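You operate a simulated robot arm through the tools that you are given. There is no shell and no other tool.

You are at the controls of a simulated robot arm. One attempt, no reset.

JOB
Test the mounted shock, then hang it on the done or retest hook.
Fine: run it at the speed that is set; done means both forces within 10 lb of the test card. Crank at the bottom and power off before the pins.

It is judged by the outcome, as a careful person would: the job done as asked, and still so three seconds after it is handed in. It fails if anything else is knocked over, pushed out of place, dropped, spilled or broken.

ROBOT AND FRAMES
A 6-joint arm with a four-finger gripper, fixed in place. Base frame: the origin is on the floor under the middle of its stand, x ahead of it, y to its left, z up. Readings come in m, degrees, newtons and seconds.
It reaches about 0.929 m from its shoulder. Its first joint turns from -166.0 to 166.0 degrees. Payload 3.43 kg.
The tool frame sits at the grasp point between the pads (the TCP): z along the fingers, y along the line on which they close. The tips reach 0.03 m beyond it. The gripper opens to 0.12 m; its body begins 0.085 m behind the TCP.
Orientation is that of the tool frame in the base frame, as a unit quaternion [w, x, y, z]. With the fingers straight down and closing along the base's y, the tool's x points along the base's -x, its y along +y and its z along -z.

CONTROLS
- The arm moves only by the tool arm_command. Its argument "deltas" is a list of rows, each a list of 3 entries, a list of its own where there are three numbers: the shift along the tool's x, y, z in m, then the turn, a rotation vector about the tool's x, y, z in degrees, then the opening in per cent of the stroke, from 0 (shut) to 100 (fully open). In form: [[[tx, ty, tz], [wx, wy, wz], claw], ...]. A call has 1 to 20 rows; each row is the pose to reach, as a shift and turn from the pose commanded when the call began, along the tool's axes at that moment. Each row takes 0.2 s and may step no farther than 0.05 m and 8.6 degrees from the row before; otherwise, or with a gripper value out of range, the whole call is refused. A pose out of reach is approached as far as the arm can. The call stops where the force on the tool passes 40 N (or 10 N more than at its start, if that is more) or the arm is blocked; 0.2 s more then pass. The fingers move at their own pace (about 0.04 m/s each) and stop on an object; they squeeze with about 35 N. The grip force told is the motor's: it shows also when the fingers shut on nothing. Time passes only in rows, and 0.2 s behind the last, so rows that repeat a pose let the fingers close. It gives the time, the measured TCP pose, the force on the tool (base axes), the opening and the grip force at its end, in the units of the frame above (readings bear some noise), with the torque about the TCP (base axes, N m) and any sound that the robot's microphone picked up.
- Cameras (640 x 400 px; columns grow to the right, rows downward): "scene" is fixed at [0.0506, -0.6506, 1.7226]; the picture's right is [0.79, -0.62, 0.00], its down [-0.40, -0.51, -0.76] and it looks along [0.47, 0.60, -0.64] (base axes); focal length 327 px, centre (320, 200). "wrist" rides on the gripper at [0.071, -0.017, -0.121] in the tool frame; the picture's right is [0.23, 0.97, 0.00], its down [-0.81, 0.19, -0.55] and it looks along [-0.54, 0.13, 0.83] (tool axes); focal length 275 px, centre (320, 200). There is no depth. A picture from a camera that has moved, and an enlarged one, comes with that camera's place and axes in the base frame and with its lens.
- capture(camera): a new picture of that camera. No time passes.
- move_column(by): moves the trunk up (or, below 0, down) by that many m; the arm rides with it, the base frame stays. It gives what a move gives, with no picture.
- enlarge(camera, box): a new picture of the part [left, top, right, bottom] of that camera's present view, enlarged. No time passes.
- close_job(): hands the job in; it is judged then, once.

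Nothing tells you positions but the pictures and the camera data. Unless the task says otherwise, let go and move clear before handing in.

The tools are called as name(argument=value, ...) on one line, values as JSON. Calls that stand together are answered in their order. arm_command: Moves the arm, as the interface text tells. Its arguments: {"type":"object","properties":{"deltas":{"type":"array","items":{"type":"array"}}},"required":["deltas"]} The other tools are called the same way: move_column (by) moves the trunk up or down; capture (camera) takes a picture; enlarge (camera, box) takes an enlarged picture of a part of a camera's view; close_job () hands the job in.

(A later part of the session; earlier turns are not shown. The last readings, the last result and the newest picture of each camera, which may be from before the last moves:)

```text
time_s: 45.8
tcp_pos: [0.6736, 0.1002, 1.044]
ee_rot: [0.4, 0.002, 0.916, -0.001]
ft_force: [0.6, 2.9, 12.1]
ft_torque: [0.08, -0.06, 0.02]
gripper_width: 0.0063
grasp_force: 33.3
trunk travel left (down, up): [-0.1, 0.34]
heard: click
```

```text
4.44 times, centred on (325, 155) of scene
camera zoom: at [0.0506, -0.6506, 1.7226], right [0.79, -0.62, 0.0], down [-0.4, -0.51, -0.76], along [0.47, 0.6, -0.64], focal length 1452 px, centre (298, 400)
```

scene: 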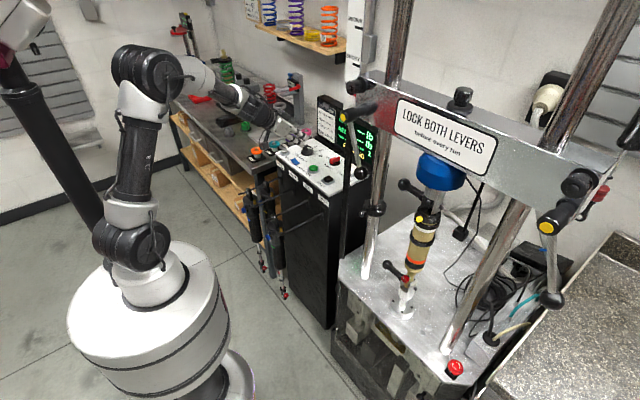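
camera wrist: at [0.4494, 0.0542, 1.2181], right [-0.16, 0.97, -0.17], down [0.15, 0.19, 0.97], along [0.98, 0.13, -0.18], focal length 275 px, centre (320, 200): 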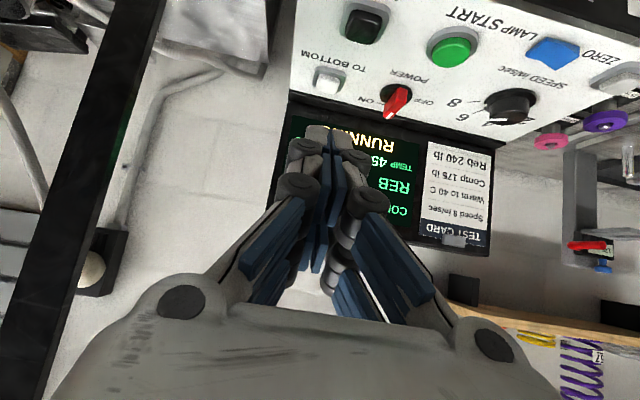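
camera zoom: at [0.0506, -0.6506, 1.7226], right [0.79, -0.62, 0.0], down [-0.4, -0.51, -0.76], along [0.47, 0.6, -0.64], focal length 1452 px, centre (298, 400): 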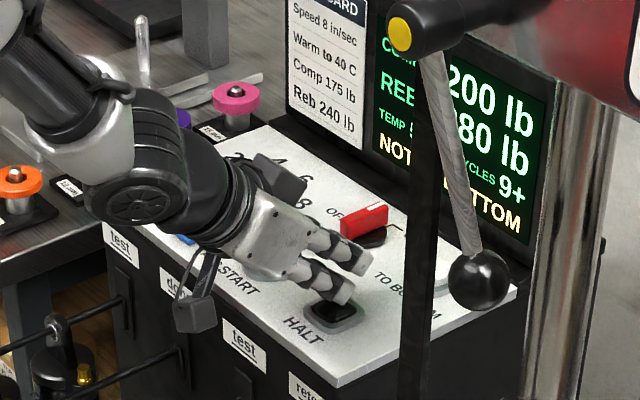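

Halted; the display says NOT AT BOTTOM. Now the TO BOTTOM button at about [0.772, 0.082, 1.0].

arm_command(deltas=[[[-0.0301, 0, -0.0279], [0, 0.7, 0], 0], [[-0.0653, -0.009, 0.0028], [0, 1.5, 0], 0], [[-0.0922, -0.017, 0.0392], [0, 2.2, 0], 0], [[-0.0776, -0.017, 0.0528], [0, 2.2, 0], 0]])

capture(camera="wrist")

enlarge(camera="scene", box=[265, 110, 385, 200])

```text
time_s: 46.8
tcp_pos: [0.7662, 0.0836, 1.0621]
ee_rot: [0.381, 0.002, 0.924, 0.0]
ft_force: [-0.5, 0.1, -0.5]
ft_torque: [0.03, 0.02, 0.01]
gripper_width: 0.0001
grasp_force: 33.3
trunk travel left (down, up): [-0.1, 0.34]
```

```text
taken
camera wrist: at [0.6309, 0.0668, 1.097], right [-0.16, 0.97, -0.16], down [0.19, 0.19, 0.96], along [0.97, 0.13, -0.21], focal length 275 px, centre (320, 200)
```

wrist: 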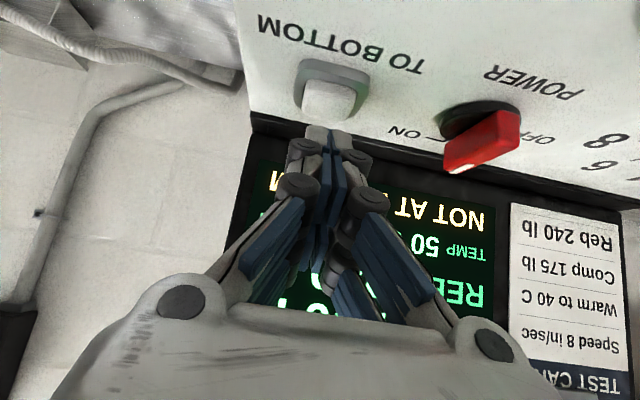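

```text
4.44 times, centred on (325, 155) of scene
camera zoom: at [0.0506, -0.6506, 1.7226], right [0.79, -0.62, 0.0], down [-0.4, -0.51, -0.76], along [0.47, 0.6, -0.64], focal length 1452 px, centre (298, 400)
```

zoom: 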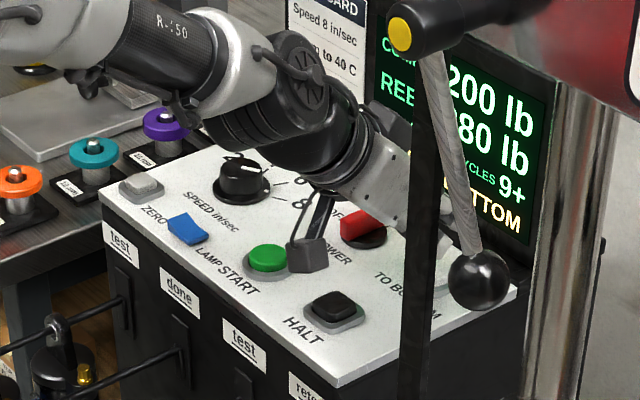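

TO BOTTOM lies right under the lead edge. Pressing it in small steps.

arm_command(deltas=[[[0.0057, 0, 0.0057], [0, 0, 0], 0], [[0.0085, 0, 0.0085], [0, 0, 0], 0], [[0.0106, 0, 0.0106], [0, 0, 0], 0], [[0.0127, 0, 0.0127], [0, 0, 0], 0], [[0.0148, 0, 0.0148], [0, 0, 0], 0], [[0.0163, 0, 0.0163], [0, 0, 0], 0]])

enlarge(camera="wrist", box=[220, 30, 540, 330])

enlarge(camera="scene", box=[340, 130, 500, 330])

```text
time_s: 48.1
tcp_pos: [0.7643, 0.0842, 1.0442]
ee_rot: [0.384, 0.003, 0.923, 0.001]
ft_force: [-3.1, -3.1, 19.7]
ft_torque: [-0.15, 0.07, -0.06]
gripper_width: 0.0059
grasp_force: 33.5
trunk travel left (down, up): [-0.1, 0.34]
heard: click
```

```text
1.33 times, centred on (380, 180) of wrist
camera zoom: at [0.63, 0.0672, 1.0791], right [-0.16, 0.97, -0.16], down [0.18, 0.19, 0.97], along [0.97, 0.13, -0.21], focal length 367 px, centre (240, 227)
```

zoom: 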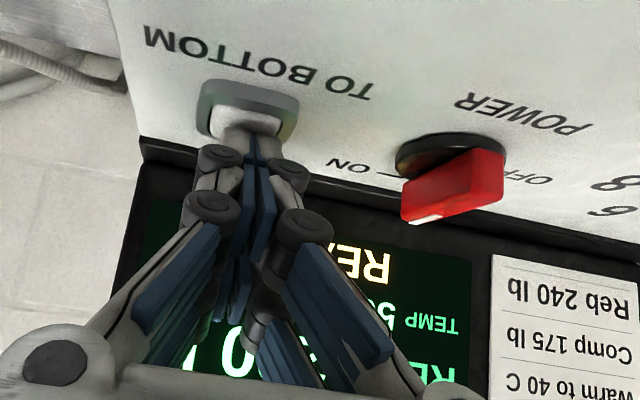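

```text
2.00 times, centred on (420, 230) of scene
camera zoom: at [0.0506, -0.6506, 1.7226], right [0.79, -0.62, 0.0], down [-0.4, -0.51, -0.76], along [0.47, 0.6, -0.64], focal length 654 px, centre (120, 140)
```

zoom: 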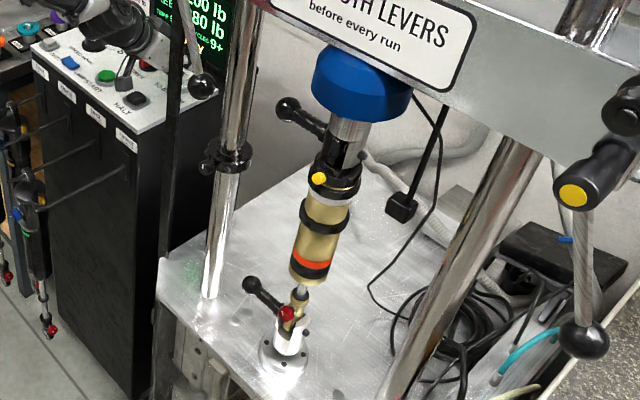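

Display shows READY again: the crank is at the bottom. Next: turn POWER off by pushing the pointer arm back toward +y; first I position beside it.

arm_command(deltas=[[[-0.0212, 0, -0.0212], [0, 0, 0], 0], [[-0.0259, 0.0258, -0.0179], [0, 0, 0], 0], [[-0.0295, 0.0508, -0.0144], [0, 0, 0], 0], [[-0.0153, 0.0508, -0.0002], [0, 0, 0], 0], [[-0.0069, 0.0508, 0.0083], [0, 0, 0], 0]])

capture(camera="wrist")

enlarge(camera="scene", box=[285, 120, 365, 190])

```text
time_s: 49.4
tcp_pos: [0.7763, 0.1364, 1.0395]
ee_rot: [0.381, 0.001, 0.925, 0.0]
ft_force: [0.6, 0.6, -0.5]
ft_torque: [0.01, 0.02, -0.01]
gripper_width: 0.0001
grasp_force: 33.3
trunk travel left (down, up): [-0.1, 0.34]
```

```text
taken
camera wrist: at [0.6413, 0.1195, 1.0744], right [-0.16, 0.97, -0.16], down [0.19, 0.19, 0.96], along [0.97, 0.13, -0.21], focal length 275 px, centre (320, 200)
```

wrist: 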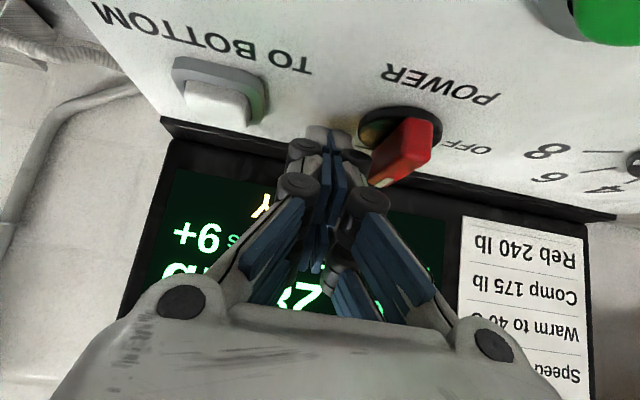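

```text
5.71 times, centred on (325, 155) of scene
camera zoom: at [0.0506, -0.6506, 1.7226], right [0.79, -0.62, 0.0], down [-0.4, -0.51, -0.76], along [0.47, 0.6, -0.64], focal length 1867 px, centre (291, 457)
```

zoom: 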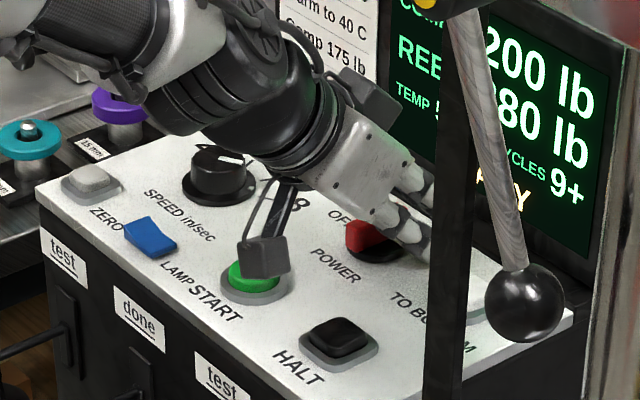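

In position next to the pointer arm. Pushing it toward +y (OFF) slowly.

arm_command(deltas=[[[0, 0.006, 0], [0, 0, 0], 0], [[0, 0.011, 0], [0, 0, 0], 0], [[0, 0.015, 0], [0, 0, 0], 0], [[0, 0.019, 0], [0, 0, 0], 0], [[0, 0.023, 0], [0, 0, 0], 0], [[0, 0.027, 0], [0, 0, 0], 0], [[0, 0.031, 0], [0, 0, 0], 0]])

capture(camera="wrist")

enlarge(camera="scene", box=[285, 120, 365, 190])

```text
time_s: 50.7
tcp_pos: [0.7787, 0.1503, 1.042]
ee_rot: [0.382, 0.005, 0.924, -0.003]
ft_force: [1.8, -13.6, 4.5]
ft_torque: [-0.11, 0.06, 0.11]
gripper_width: 0.0001
grasp_force: 33.2
trunk travel left (down, up): [-0.1, 0.34]
stopped in row 6: the force on the tool passed its limit at 42 N (the readings are from after the stop); the commanded pose is now the measured one
```

```text
taken
camera wrist: at [0.6432, 0.1348, 1.0781], right [-0.15, 0.97, -0.17], down [0.19, 0.19, 0.96], along [0.97, 0.11, -0.21], focal length 275 px, centre (320, 200)
```

wrist: 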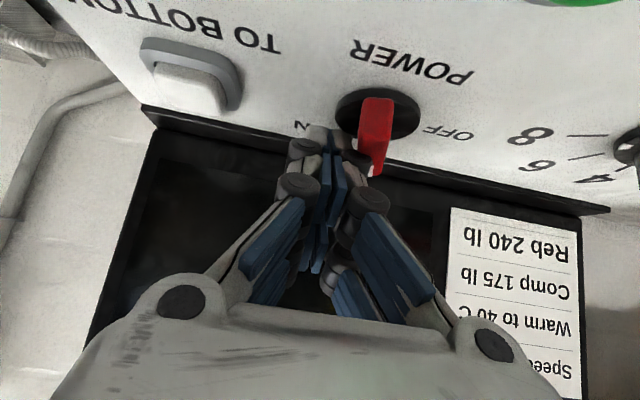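

```text
5.71 times, centred on (325, 155) of scene
camera zoom: at [0.0506, -0.6506, 1.7226], right [0.79, -0.62, 0.0], down [-0.4, -0.51, -0.76], along [0.47, 0.6, -0.64], focal length 1867 px, centre (291, 457)
```

zoom: 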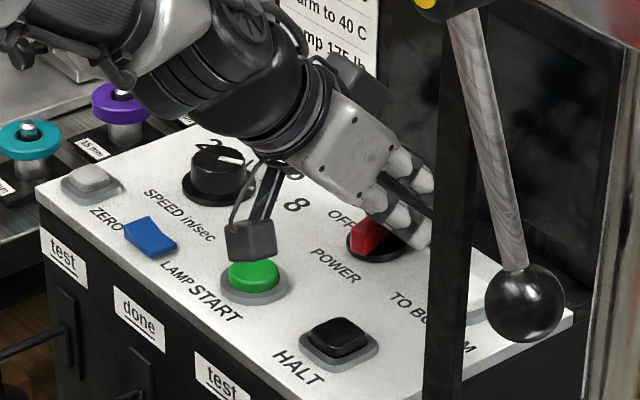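

The screen went dark (power off), but the pointer hasn't reached OFF fully. I'll relax slightly, and take a look.

arm_command(deltas=[[[0, -0.012, 0], [0, 0, 0], 0], [[-0.02, -0.016, -0.02], [0, 0, 0], 0], [[-0.035, -0.016, -0.05], [0, 0, 0], 0], [[-0.035, -0.016, -0.09], [0, 0, 0], 0]])

capture(camera="wrist")

enlarge(camera="scene", box=[285, 120, 365, 190])

```text
time_s: 51.7
tcp_pos: [0.7378, 0.14, 1.1301]
ee_rot: [0.381, 0.004, 0.925, -0.002]
ft_force: [0.3, 0.4, 0.5]
ft_torque: [-0.03, 0.01, -0.01]
gripper_width: 0.0002
grasp_force: 33.9
trunk travel left (down, up): [-0.1, 0.34]
```

```text
taken
camera wrist: at [0.6031, 0.1253, 1.1657], right [-0.15, 0.97, -0.16], down [0.19, 0.19, 0.96], along [0.97, 0.12, -0.21], focal length 275 px, centre (320, 200)
```

wrist: 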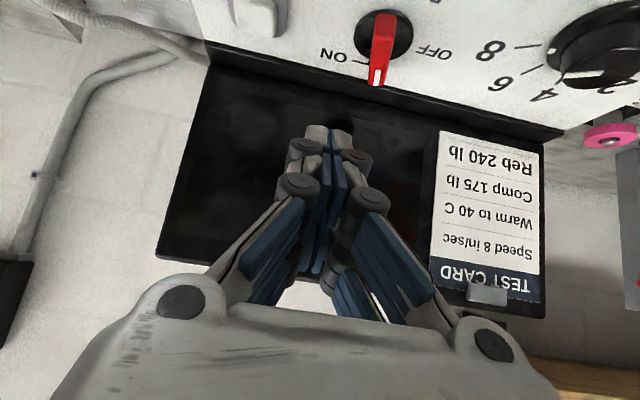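

```text
5.71 times, centred on (325, 155) of scene
camera zoom: at [0.0506, -0.6506, 1.7226], right [0.79, -0.62, 0.0], down [-0.4, -0.51, -0.76], along [0.47, 0.6, -0.64], focal length 1867 px, centre (291, 457)
```

zoom: 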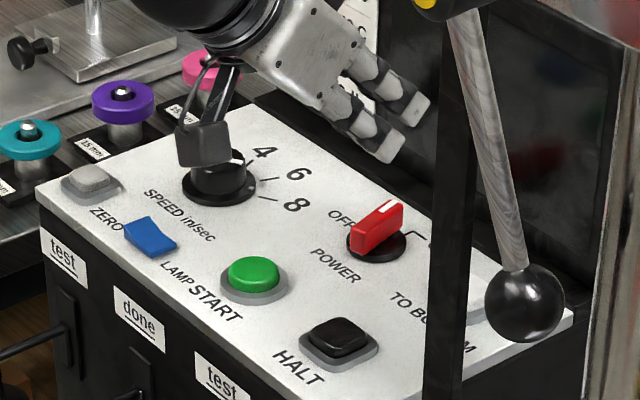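

The pointer is at about 70° between ON and OFF; a knuckle was jamming on the bar near its pivot. I'll repeat slightly higher so only the tip touches the pointer's end.

arm_command(deltas=[[[0.0038, -0.005, 0.0315], [0, 0, 0], 0], [[0.0076, -0.01, 0.0631], [0, 0, 0], 0], [[0.0281, -0.01, 0.0836], [0, 0, 0], 0], [[0.0281, 0.002, 0.0836], [0, 0, 0], 0], [[0.0281, 0.007, 0.0836], [0, 0, 0], 0], [[0.0281, 0.011, 0.0836], [0, 0, 0], 0], [[0.0281, 0.015, 0.0836], [0, 0, 0], 0], [[0.0281, 0.019, 0.0836], [0, 0, 0], 0], [[0.0281, 0.023, 0.0836], [0, 0, 0], 0], [[0.0281, 0.027, 0.0836], [0, 0, 0], 0]])

capture(camera="wrist")

enlarge(camera="scene", box=[285, 120, 365, 190])

```text
time_s: 53.9
tcp_pos: [0.7779, 0.1675, 1.0524]
ee_rot: [0.383, 0.003, 0.924, 0.001]
ft_force: [4.3, 3.7, 6.0]
ft_torque: [0.13, -0.09, 0.0]
gripper_width: 0.0003
grasp_force: 33.5
trunk travel left (down, up): [-0.1, 0.34]
```

```text
taken
camera wrist: at [0.6438, 0.1513, 1.088], right [-0.16, 0.97, -0.16], down [0.18, 0.19, 0.97], along [0.97, 0.12, -0.21], focal length 275 px, centre (320, 200)
```

wrist: 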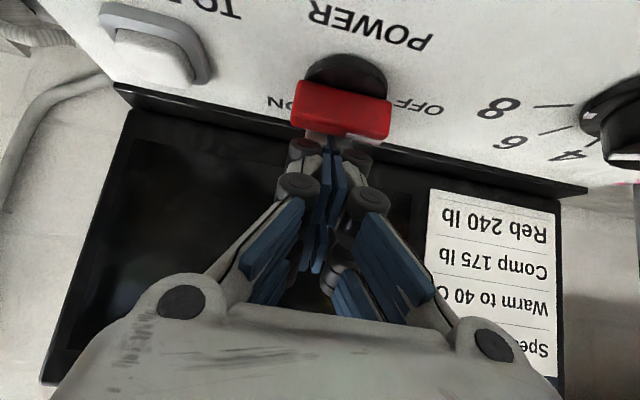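

```text
5.71 times, centred on (325, 155) of scene
camera zoom: at [0.0506, -0.6506, 1.7226], right [0.79, -0.62, 0.0], down [-0.4, -0.51, -0.76], along [0.47, 0.6, -0.64], focal length 1867 px, centre (291, 457)
```

zoom: 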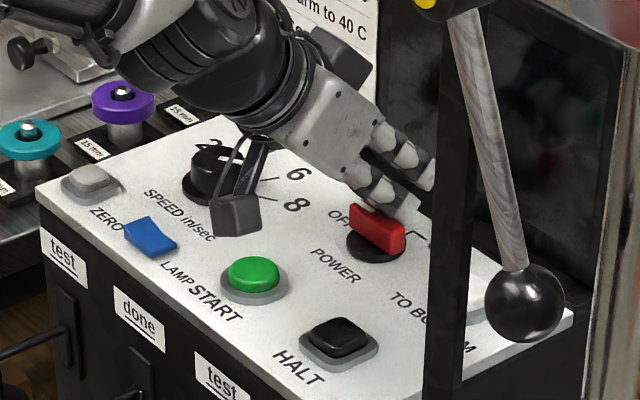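

POWER is back at OFF and the screen is dark. I'll lift away and go to look at the pins and the shock up close.

arm_command(deltas=[[[-0.0212, 0, -0.0212], [0, 0, 0], 0], [[-0.0354, 0, -0.0495], [0, 0, 0], 0], [[-0.0354, 0, -0.0919], [0, 0, 0], 0], [[-0.0318, 0, -0.1379], [0, 0, 0], 0], [[-0.0177, 0, -0.1803], [0, 0, 0], 0], [[0.0071, 0, -0.2192], [0, 0, 0], 0], [[0.0318, 0, -0.2581], [0, 0, 0], 0], [[0.0566, -0.01, -0.297], [0, 0, 0], 0], [[0.0813, -0.03, -0.3288], [0, 0, 0], 0], [[0.094, -0.07, -0.34], [0, 0, 0], 0], [[0.1, -0.115, -0.345], [0, 0, 0], 0], [[0.1, -0.16, -0.345], [0, 0, 0], 0], [[0.1, -0.205, -0.345], [0, 0, 0], 0], [[0.1, -0.25, -0.345], [0, 0, 0], 0], [[0.1, -0.295, -0.345], [0, 0, 0], 0], [[0.1, -0.34, -0.345], [0, 0, 0], 0], [[0.1, -0.385, -0.345], [0, 0, 0], 0], [[0.1, -0.43, -0.345], [0, 0, 0], 0]])

capture(camera="wrist")

capture(camera="scene")

```text
time_s: 57.7
tcp_pos: [0.4587, -0.2643, 1.2241]
ee_rot: [0.381, 0.005, 0.925, -0.002]
ft_force: [-0.3, -1.0, 0.0]
ft_torque: [0.01, -0.01, 0.03]
gripper_width: 0.0002
grasp_force: 33.4
trunk travel left (down, up): [-0.1, 0.34]
```

```text
taken
camera wrist: at [0.3245, -0.2792, 1.2603], right [-0.15, 0.97, -0.16], down [0.19, 0.19, 0.96], along [0.97, 0.12, -0.21], focal length 275 px, centre (320, 200)
```

wrist: 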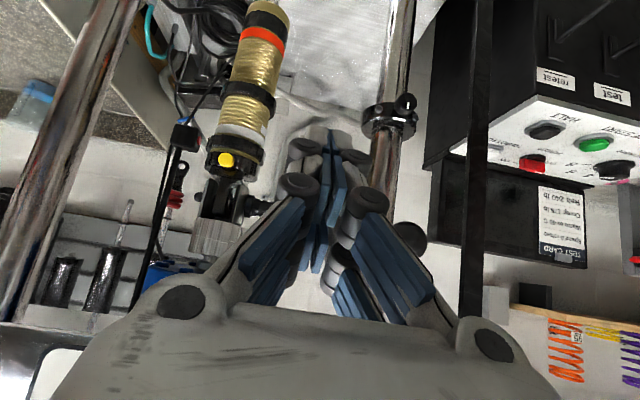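

```text
taken
```

scene: 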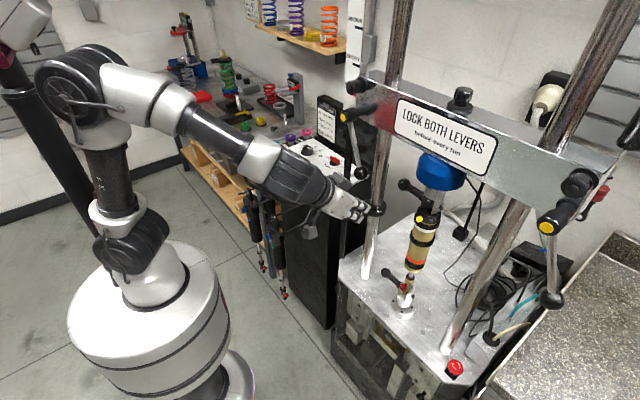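

Now a close look at the top clevis, bottom clevis, and shock ends.

enlarge(camera="wrist", box=[160, 120, 300, 270])

enlarge(camera="scene", box=[390, 150, 470, 230])

enlarge(camera="scene", box=[370, 240, 450, 330])

enlarge(camera="scene", box=[240, 165, 340, 305])

```text
2.67 times, centred on (230, 195) of wrist
camera zoom: at [0.3245, -0.2792, 1.2603], right [-0.15, 0.97, -0.16], down [0.19, 0.19, 0.96], along [0.97, 0.12, -0.21], focal length 734 px, centre (560, 213)
```

zoom: 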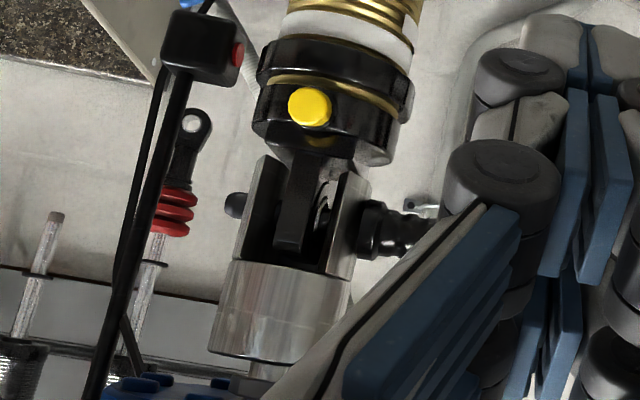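

```text
5.00 times, centred on (430, 190) of scene
camera zoom: at [0.0506, -0.6506, 1.7226], right [0.79, -0.62, 0.0], down [-0.4, -0.51, -0.76], along [0.47, 0.6, -0.64], focal length 1634 px, centre (-230, 250)
```

zoom: 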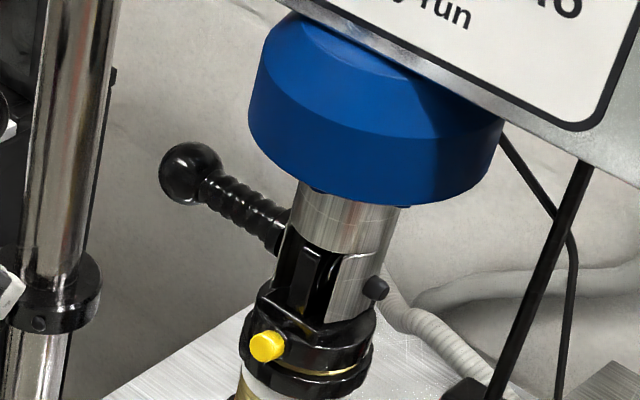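

```text
4.44 times, centred on (410, 285) of scene
camera zoom: at [0.0506, -0.6506, 1.7226], right [0.79, -0.62, 0.0], down [-0.4, -0.51, -0.76], along [0.47, 0.6, -0.64], focal length 1452 px, centre (-80, -178)
```

zoom: 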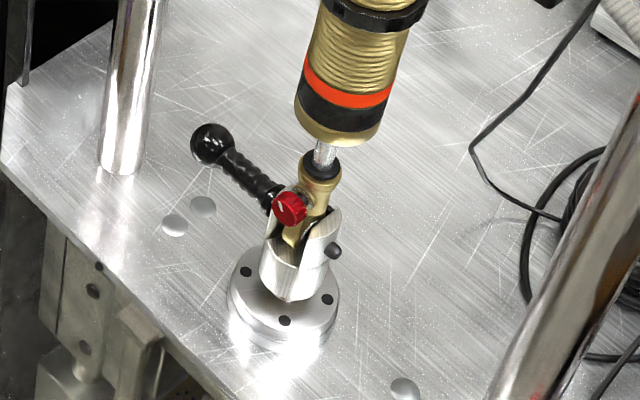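

```text
2.86 times, centred on (290, 235) of scene
camera zoom: at [0.0506, -0.6506, 1.7226], right [0.79, -0.62, 0.0], down [-0.4, -0.51, -0.76], along [0.47, 0.6, -0.64], focal length 934 px, centre (406, 100)
```

zoom: 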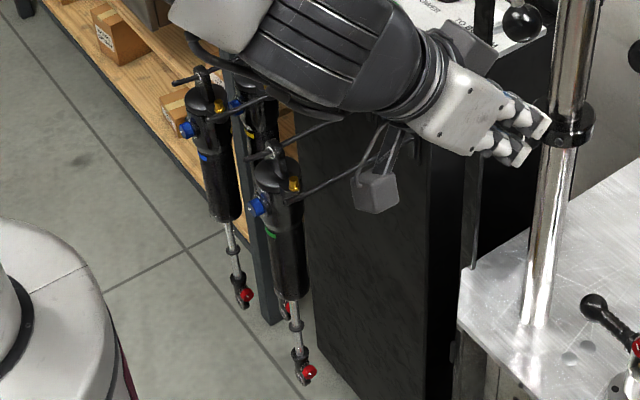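

Pins run along y with the handles on the +y side. I'll open the fingers and get closer views of the clevises from the front.

arm_command(deltas=[[[0, -0.02, 0], [0, 0, 0], 100], [[0.02, -0.05, 0.02], [0, 0, 0], 100], [[0.045, -0.08, 0.045], [0, 0, 0], 100], [[0.075, -0.09, 0.075], [0, 0, 0], 100], [[0.105, -0.09, 0.105], [0, 0, 0], 100], [[0.135, -0.09, 0.135], [0, 0, 0], 100], [[0.135, -0.09, 0.135], [0, 0, 0], 100], [[0.135, -0.09, 0.135], [0, 0, 0], 100]])

capture(camera="wrist")

```text
time_s: 59.5
tcp_pos: [0.4573, -0.353, 1.0361]
ee_rot: [0.381, 0.004, 0.924, -0.003]
ft_force: [0.8, -0.5, 0.6]
ft_torque: [-0.01, 0.0, 0.0]
gripper_width: 0.1198
grasp_force: 0.0
trunk travel left (down, up): [-0.1, 0.34]
```

```text
taken
camera wrist: at [0.3215, -0.368, 1.0699], right [-0.15, 0.97, -0.16], down [0.19, 0.19, 0.96], along [0.97, 0.12, -0.21], focal length 275 px, centre (320, 200)
```

wrist: 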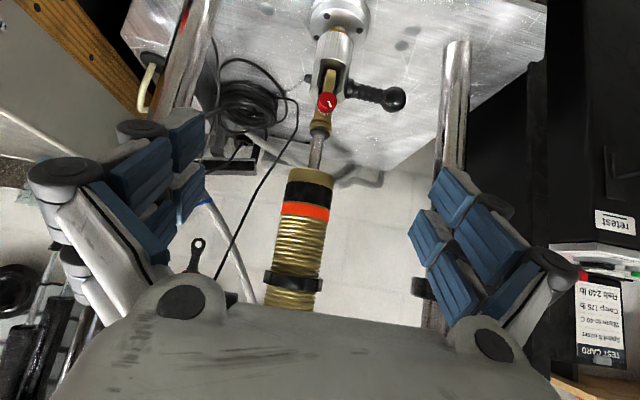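

enlarge(camera="wrist", box=[280, 0, 420, 180])

enlarge(camera="wrist", box=[300, 40, 360, 140])

enlarge(camera="wrist", box=[330, 60, 420, 130])

```text
2.22 times, centred on (350, 90) of wrist
camera zoom: at [0.3215, -0.368, 1.0699], right [-0.15, 0.97, -0.16], down [0.19, 0.19, 0.96], along [0.97, 0.12, -0.21], focal length 612 px, centre (253, 444)
```

zoom: 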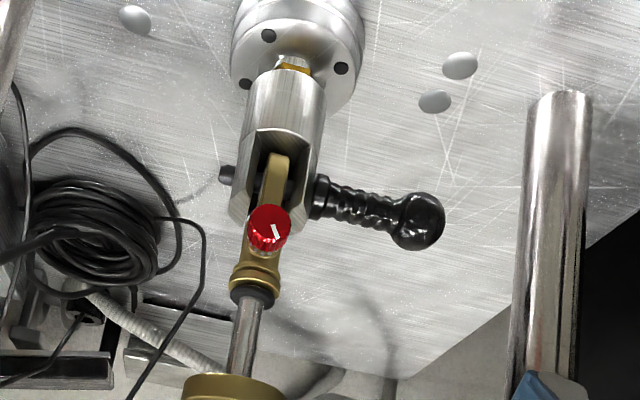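

```text
4.00 times, centred on (330, 90) of wrist
camera zoom: at [0.3215, -0.368, 1.0699], right [-0.15, 0.97, -0.16], down [0.19, 0.19, 0.96], along [0.97, 0.12, -0.21], focal length 1101 px, centre (280, 640)
```

zoom: 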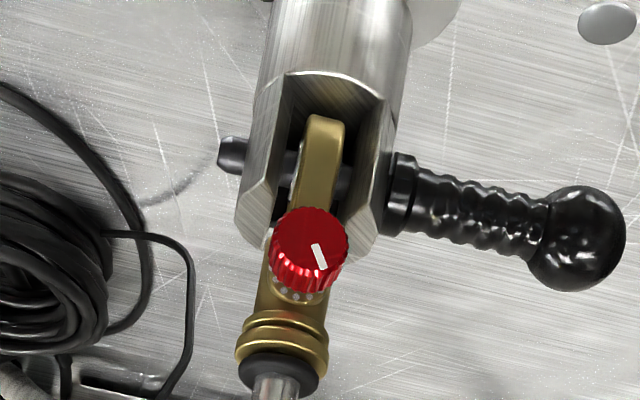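

```text
5.71 times, centred on (375, 95) of wrist
camera zoom: at [0.3215, -0.368, 1.0699], right [-0.15, 0.97, -0.16], down [0.19, 0.19, 0.96], along [0.97, 0.12, -0.21], focal length 1573 px, centre (6, 800)
```

zoom: 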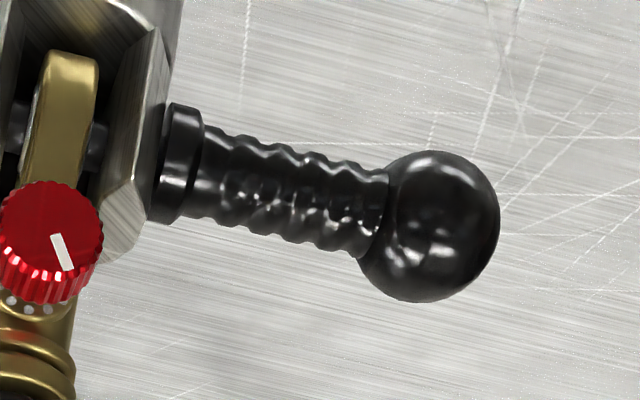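

The lower clevis slot is about twice the tongue's width, and the pin crosses both cheeks. I'll look at the top clevis from straight in front.

arm_command(deltas=[[[-0.035, 0, -0.02], [0, 0, 0], 100], [[-0.07, 0, -0.04], [0, 0, 0], 100], [[-0.105, 0, -0.06], [0, 0, 0], 100], [[-0.139, 0, -0.0785], [0, 0, 0], 100]])

capture(camera="wrist")

enlarge(camera="wrist", box=[250, 120, 390, 260])

```text
time_s: 60.5
tcp_pos: [0.5012, -0.35, 1.1889]
ee_rot: [0.381, 0.005, 0.925, -0.002]
ft_force: [0.1, 0.5, -0.6]
ft_torque: [-0.03, -0.02, 0.0]
gripper_width: 0.1202
grasp_force: 0.0
trunk travel left (down, up): [-0.1, 0.34]
```

```text
taken
camera wrist: at [0.3667, -0.3657, 1.2247], right [-0.15, 0.97, -0.16], down [0.19, 0.19, 0.96], along [0.97, 0.12, -0.21], focal length 275 px, centre (320, 200)
```

wrist: 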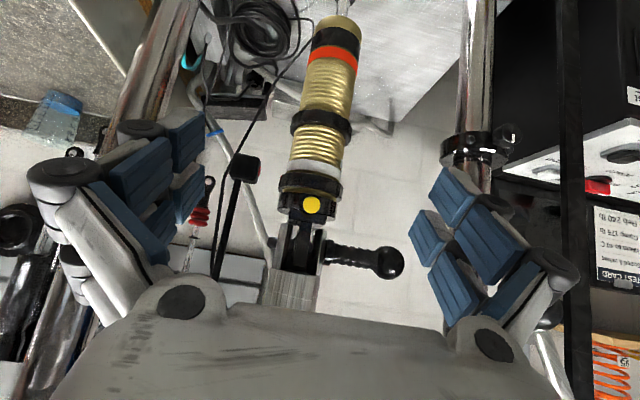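

```text
2.86 times, centred on (320, 190) of wrist
camera zoom: at [0.3667, -0.3657, 1.2247], right [-0.15, 0.97, -0.16], down [0.19, 0.19, 0.96], along [0.97, 0.12, -0.21], focal length 786 px, centre (320, 229)
```

zoom: 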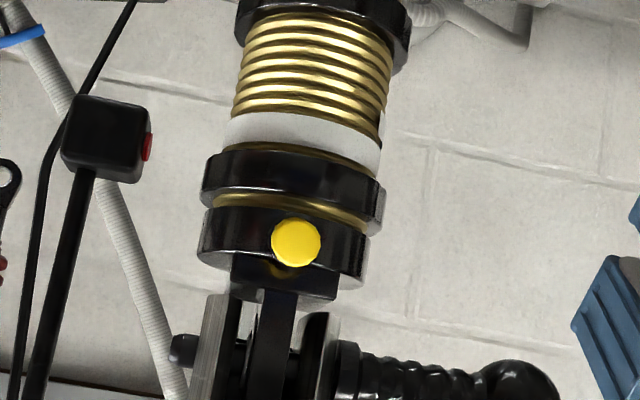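

enlarge(camera="wrist", box=[250, 200, 350, 310])

enlarge(camera="wrist", box=[300, 220, 420, 300])

enlarge(camera="wrist", box=[280, 0, 380, 100])

```text
3.64 times, centred on (300, 255) of wrist
camera zoom: at [0.3667, -0.3657, 1.2247], right [-0.15, 0.97, -0.16], down [0.19, 0.19, 0.96], along [0.97, 0.12, -0.21], focal length 1001 px, centre (393, 0)
```

zoom: 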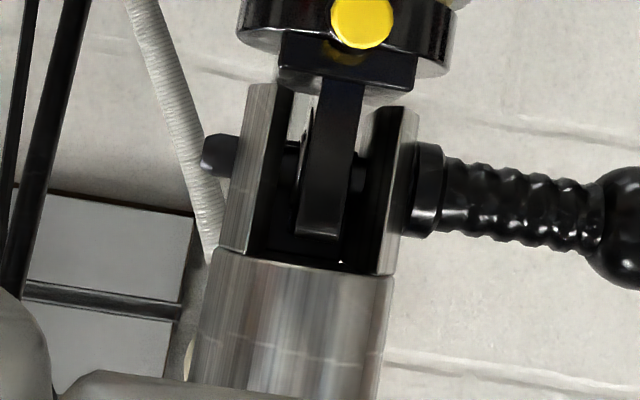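

```text
5.00 times, centred on (360, 260) of wrist
camera zoom: at [0.3667, -0.3657, 1.2247], right [-0.15, 0.97, -0.16], down [0.19, 0.19, 0.96], along [0.97, 0.12, -0.21], focal length 1376 px, centre (120, -100)
```

zoom: 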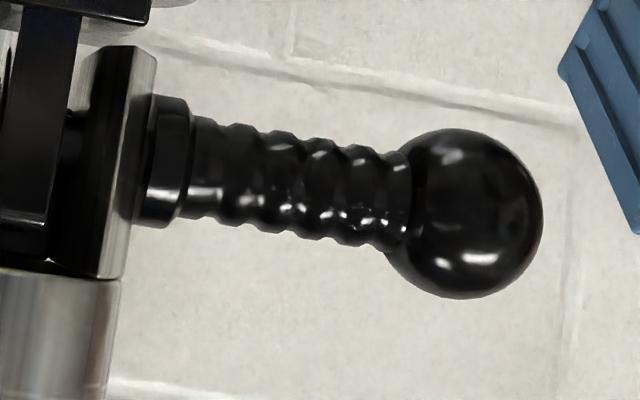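

```text
4.00 times, centred on (330, 50) of wrist
camera zoom: at [0.3667, -0.3657, 1.2247], right [-0.15, 0.97, -0.16], down [0.19, 0.19, 0.96], along [0.97, 0.12, -0.21], focal length 1101 px, centre (280, 800)
```

zoom: 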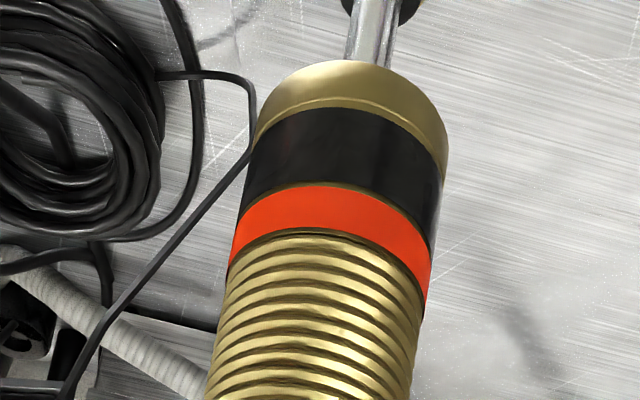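

The clevis slots are open front to back, so I'll pull the bottom pin first (the shock then hangs safely from the top pin). The left column at about [0.633, -0.173] limits the pull to roughly 4.5 cm. I'll move to a low pre-grasp pose with fingers horizontal, closing vertically on the bottom handle.

arm_command(deltas=[[[0.0284, 0.002, 0.0054], [-2.28, -2.28, 7.25], 80], [[0.0602, 0.005, 0.016], [-4.57, -4.57, 14.5], 60], [[0.092, 0.008, 0.0337], [-6.85, -6.85, 21.74], 55], [[0.1203, 0.01, 0.0549], [-9.13, -9.13, 28.99], 55], [[0.1485, 0.015, 0.0761], [-11.4, -11.4, 36.2], 55], [[0.1733, 0.02, 0.1009], [-13.7, -13.7, 43.5], 55], [[0.191, 0.025, 0.1256], [-16.0, -16.0, 50.7], 55], [[0.2051, 0.03, 0.1468], [-18.3, -18.3, 58.0], 55], [[0.2192, 0.035, 0.1681], [-20.5, -20.5, 65.2], 55], [[0.2263, 0.042, 0.1893], [-22.8, -22.8, 72.5], 55], [[0.2263, 0.048, 0.2105], [-25.1, -25.1, 79.7], 55], [[0.2228, 0.055, 0.2282], [-27.4, -27.4, 86.96], 55]])

capture(camera="wrist")

capture(camera="scene")

```text
time_s: 63.1
tcp_pos: [0.5044, -0.2983, 0.8692]
ee_rot: [0.457, 0.545, 0.539, 0.451]
ft_force: [0.0, 0.6, -0.2]
ft_torque: [0.04, 0.0, -0.01]
gripper_width: 0.0659
grasp_force: 0.1
trunk travel left (down, up): [-0.1, 0.34]
```

```text
taken
camera wrist: at [0.384, -0.2255, 0.8737], right [0.17, 0.23, 0.96], down [-0.52, -0.8, 0.29], along [0.84, -0.55, -0.02], focal length 275 px, centre (320, 200)
```

wrist: 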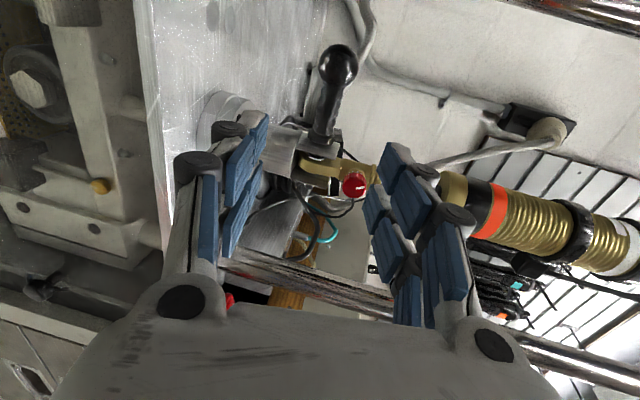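

```text
taken
```

scene: 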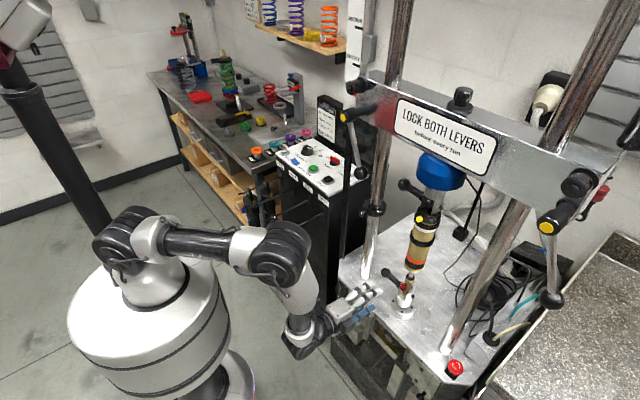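

The bottom handle's axis is at about x=0.636, z=0.848, right in line with the gripper. I'll advance so the fingers straddle the handle just inside the ball.

arm_command(deltas=[[[0.003, 0, 0.04], [0, 0, 0], 55], [[0.006, 0, 0.08], [0, 0, 0], 55], [[0.006, 0, 0.11], [0, 0, 0], 55]])

capture(camera="wrist")

enlarge(camera="scene", box=[350, 230, 450, 330])

```text
time_s: 63.9
tcp_pos: [0.6146, -0.2945, 0.8469]
ee_rot: [0.457, 0.545, 0.54, 0.451]
ft_force: [0.6, -0.2, 0.2]
ft_torque: [-0.02, -0.03, 0.0]
gripper_width: 0.0662
grasp_force: 0.1
trunk travel left (down, up): [-0.1, 0.34]
```

```text
taken
camera wrist: at [0.4938, -0.2211, 0.8524], right [0.17, 0.23, 0.96], down [-0.52, -0.81, 0.29], along [0.84, -0.55, -0.02], focal length 275 px, centre (320, 200)
```

wrist: 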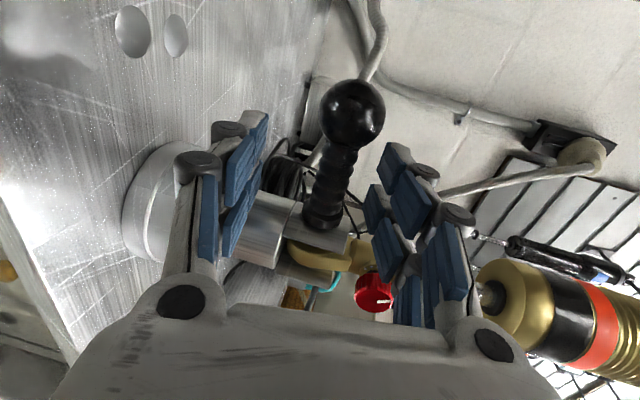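

```text
4.00 times, centred on (400, 280) of scene
camera zoom: at [0.0506, -0.6506, 1.7226], right [0.79, -0.62, 0.0], down [-0.4, -0.51, -0.76], along [0.47, 0.6, -0.64], focal length 1307 px, centre (0, -120)
```

zoom: 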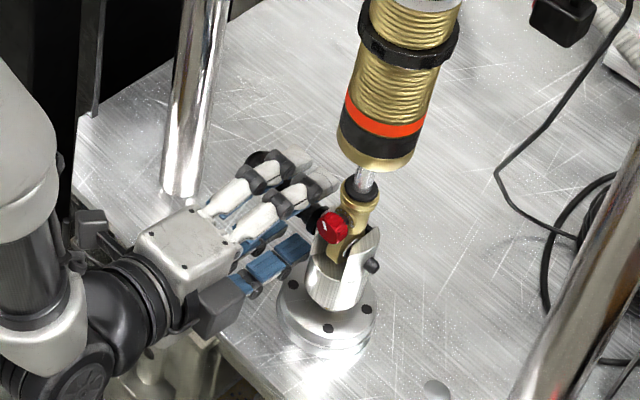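

The handle sits between the fingers. I'll centre a few mm higher, advance the last 2 cm and close.

arm_command(deltas=[[[0, 0.006, 0.012], [0, 0, 0], 55], [[0, 0.006, 0.022], [0, 0, 0], 55], [[0, 0.006, 0.022], [0, 0, 0], 20], [[0, 0.006, 0.022], [0, 0, 0], 0], [[0, 0.006, 0.022], [0, 0, 0], 0], [[0, 0.006, 0.022], [0, 0, 0], 0], [[0, 0.006, 0.022], [0, 0, 0], 0], [[0, 0.006, 0.022], [0, 0, 0], 0]])

capture(camera="wrist")

```text
time_s: 65.7
tcp_pos: [0.6359, -0.2943, 0.8509]
ee_rot: [0.456, 0.545, 0.54, 0.451]
ft_force: [0.9, -0.2, 2.1]
ft_torque: [0.02, -0.03, 0.15]
gripper_width: 0.0204
grasp_force: 44.9
trunk travel left (down, up): [-0.1, 0.34]
```

```text
taken
camera wrist: at [0.5153, -0.2214, 0.8557], right [0.17, 0.23, 0.96], down [-0.52, -0.8, 0.29], along [0.84, -0.55, -0.02], focal length 275 px, centre (320, 200)
```

wrist: 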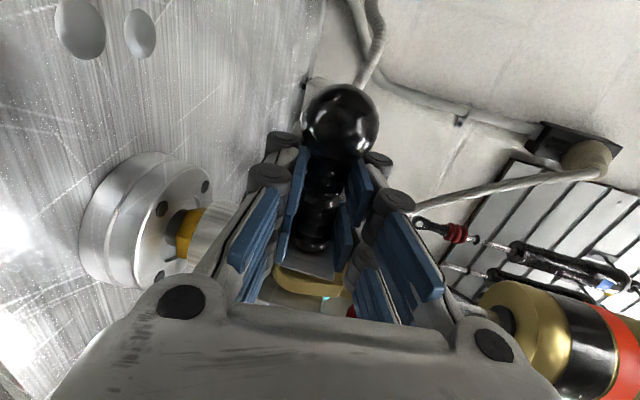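

Firm grip on the bottom pin handle. Pulling it straight out toward +y in small steps, watching the force.

arm_command(deltas=[[[0.004, 0, 0], [0, 0, 0], 0], [[0.008, 0, 0], [0, 0, 0], 0], [[0.012, 0, 0], [0, 0, 0], 0], [[0.016, 0, 0], [0, 0, 0], 0], [[0.02, 0, 0], [0, 0, 0], 0]])

capture(camera="wrist")

enlarge(camera="scene", box=[350, 230, 450, 330])

```text
time_s: 66.9
tcp_pos: [0.6354, -0.2735, 0.8508]
ee_rot: [0.455, 0.546, 0.539, 0.452]
ft_force: [-5.4, -1.3, -0.8]
ft_torque: [-0.03, -0.1, -0.49]
gripper_width: 0.0204
grasp_force: 45.0
trunk travel left (down, up): [-0.1, 0.34]
```

```text
taken
camera wrist: at [0.5154, -0.2002, 0.856], right [0.18, 0.23, 0.96], down [-0.52, -0.81, 0.29], along [0.84, -0.55, -0.02], focal length 275 px, centre (320, 200)
```

wrist: 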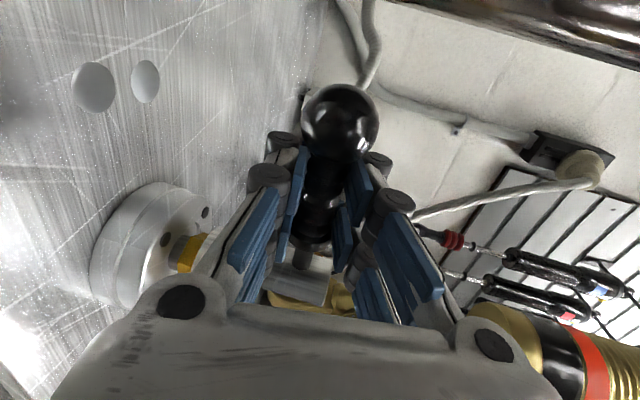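

```text
4.00 times, centred on (400, 280) of scene
camera zoom: at [0.0506, -0.6506, 1.7226], right [0.79, -0.62, 0.0], down [-0.4, -0.51, -0.76], along [0.47, 0.6, -0.64], focal length 1307 px, centre (0, -120)
```

zoom: 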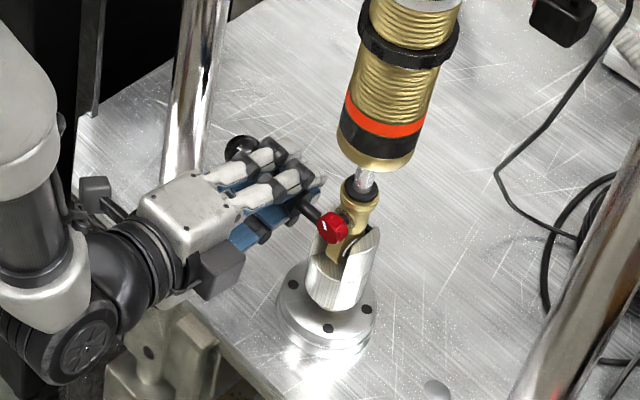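

The pin slides easily (2 cm out). Continuing to about 3.8 cm total, still short of the column.

arm_command(deltas=[[[0.004, 0, 0], [0, 0, 0], 0], [[0.008, 0, 0], [0, 0, 0], 0], [[0.012, 0, 0], [0, 0, 0], 0], [[0.015, 0, 0], [0, 0, 0], 0], [[0.017, 0, 0], [0, 0, 0], 0]])

capture(camera="wrist")

enlarge(camera="scene", box=[350, 230, 450, 330])

```text
time_s: 68.1
tcp_pos: [0.6351, -0.2568, 0.8507]
ee_rot: [0.455, 0.546, 0.541, 0.45]
ft_force: [-7.3, -1.7, -9.6]
ft_torque: [0.27, -0.17, 0.06]
gripper_width: 0.0205
grasp_force: 45.1
trunk travel left (down, up): [-0.1, 0.34]
```

```text
taken
camera wrist: at [0.5155, -0.1841, 0.8563], right [0.18, 0.23, 0.96], down [-0.52, -0.81, 0.29], along [0.84, -0.55, -0.02], focal length 275 px, centre (320, 200)
```

wrist: 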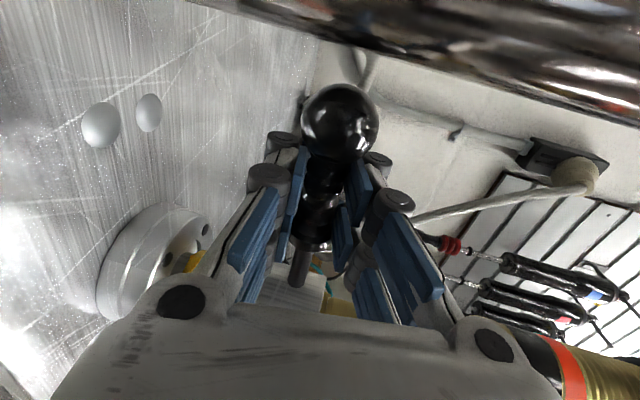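

```text
4.00 times, centred on (400, 280) of scene
camera zoom: at [0.0506, -0.6506, 1.7226], right [0.79, -0.62, 0.0], down [-0.4, -0.51, -0.76], along [0.47, 0.6, -0.64], focal length 1307 px, centre (0, -120)
```

zoom: 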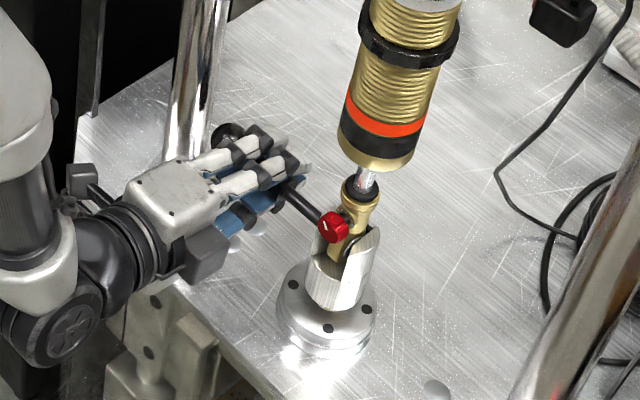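

The pin is 3.8 cm out. I'll take it 4 mm further so its tip is clear of the tongue but stays seated in the near cheek, then check.

arm_command(deltas=[[[0.002, 0, 0], [0, 0, 0], 0], [[0.004, 0, 0], [0, 0, 0], 0], [[0.004, 0, 0], [0, 0, 0], 0]])

enlarge(camera="scene", box=[370, 240, 440, 310])

capture(camera="scene")

```text
time_s: 68.9
tcp_pos: [0.6348, -0.2539, 0.8516]
ee_rot: [0.456, 0.546, 0.54, 0.451]
ft_force: [-7.6, 2.5, -11.9]
ft_torque: [0.31, -0.18, -0.27]
gripper_width: 0.0207
grasp_force: 44.8
trunk travel left (down, up): [-0.1, 0.34]
```

```text
5.71 times, centred on (405, 275) of scene
camera zoom: at [0.0506, -0.6506, 1.7226], right [0.79, -0.62, 0.0], down [-0.4, -0.51, -0.76], along [0.47, 0.6, -0.64], focal length 1867 px, centre (-166, -229)
```

zoom: 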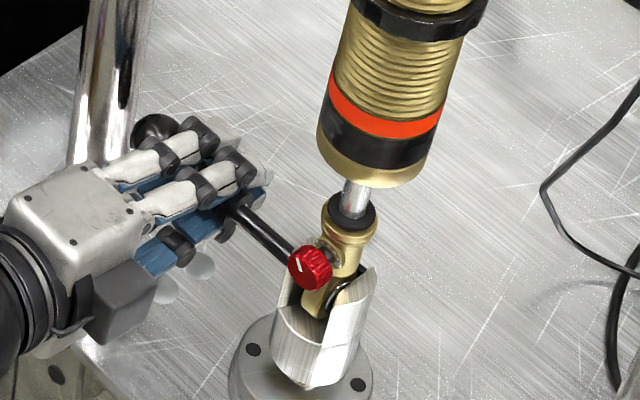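

```text
taken
```

scene: 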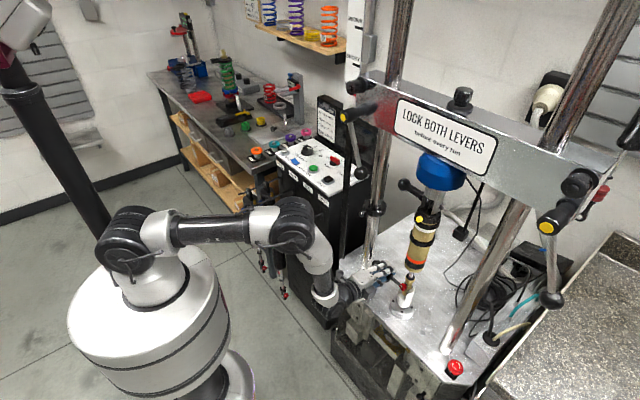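

The shock's lower end has already shifted slightly, so the tongue is free. I'll open the fingers just a little and see whether the pin stays seated in the cheek.

arm_command(deltas=[[[0, 0, 0], [0, 0, 0], 22], [[0, 0, 0], [0, 0, 0], 26], [[0, 0, 0], [0, 0, 0], 30], [[0, 0, 0], [0, 0, 0], 30], [[0, 0, 0], [0, 0, 0], 30]])

capture(camera="wrist")

enlarge(camera="scene", box=[370, 240, 440, 310])

```text
time_s: 70.1
tcp_pos: [0.6354, -0.2528, 0.8507]
ee_rot: [0.457, 0.544, 0.54, 0.451]
ft_force: [0.1, 0.9, 1.0]
ft_torque: [0.04, 0.01, 0.02]
gripper_width: 0.0359
grasp_force: 0.1
trunk travel left (down, up): [-0.1, 0.34]
```

```text
taken
camera wrist: at [0.5157, -0.1802, 0.8569], right [0.17, 0.23, 0.96], down [-0.52, -0.8, 0.29], along [0.84, -0.55, -0.02], focal length 275 px, centre (320, 200)
```

wrist: 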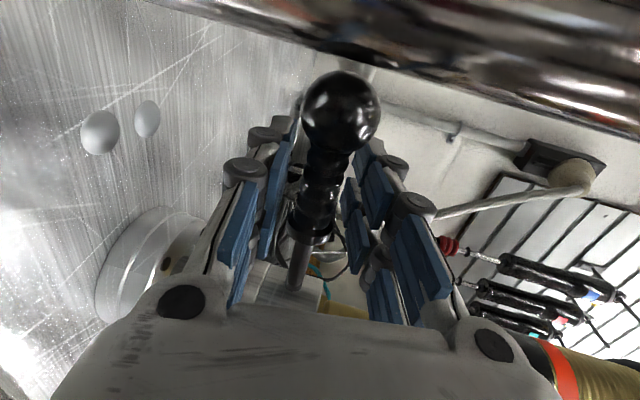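

```text
5.71 times, centred on (405, 275) of scene
camera zoom: at [0.0506, -0.6506, 1.7226], right [0.79, -0.62, 0.0], down [-0.4, -0.51, -0.76], along [0.47, 0.6, -0.64], focal length 1867 px, centre (-166, -229)
```

zoom: 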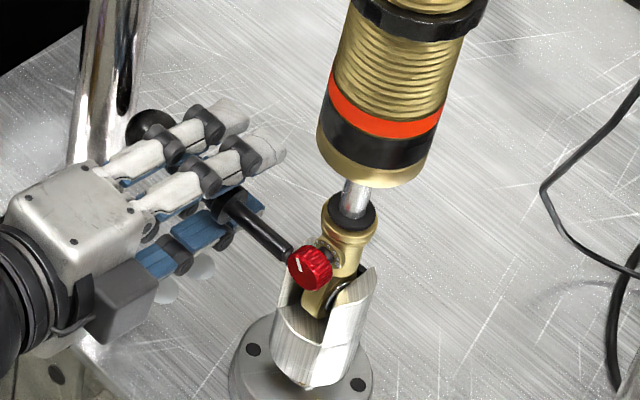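

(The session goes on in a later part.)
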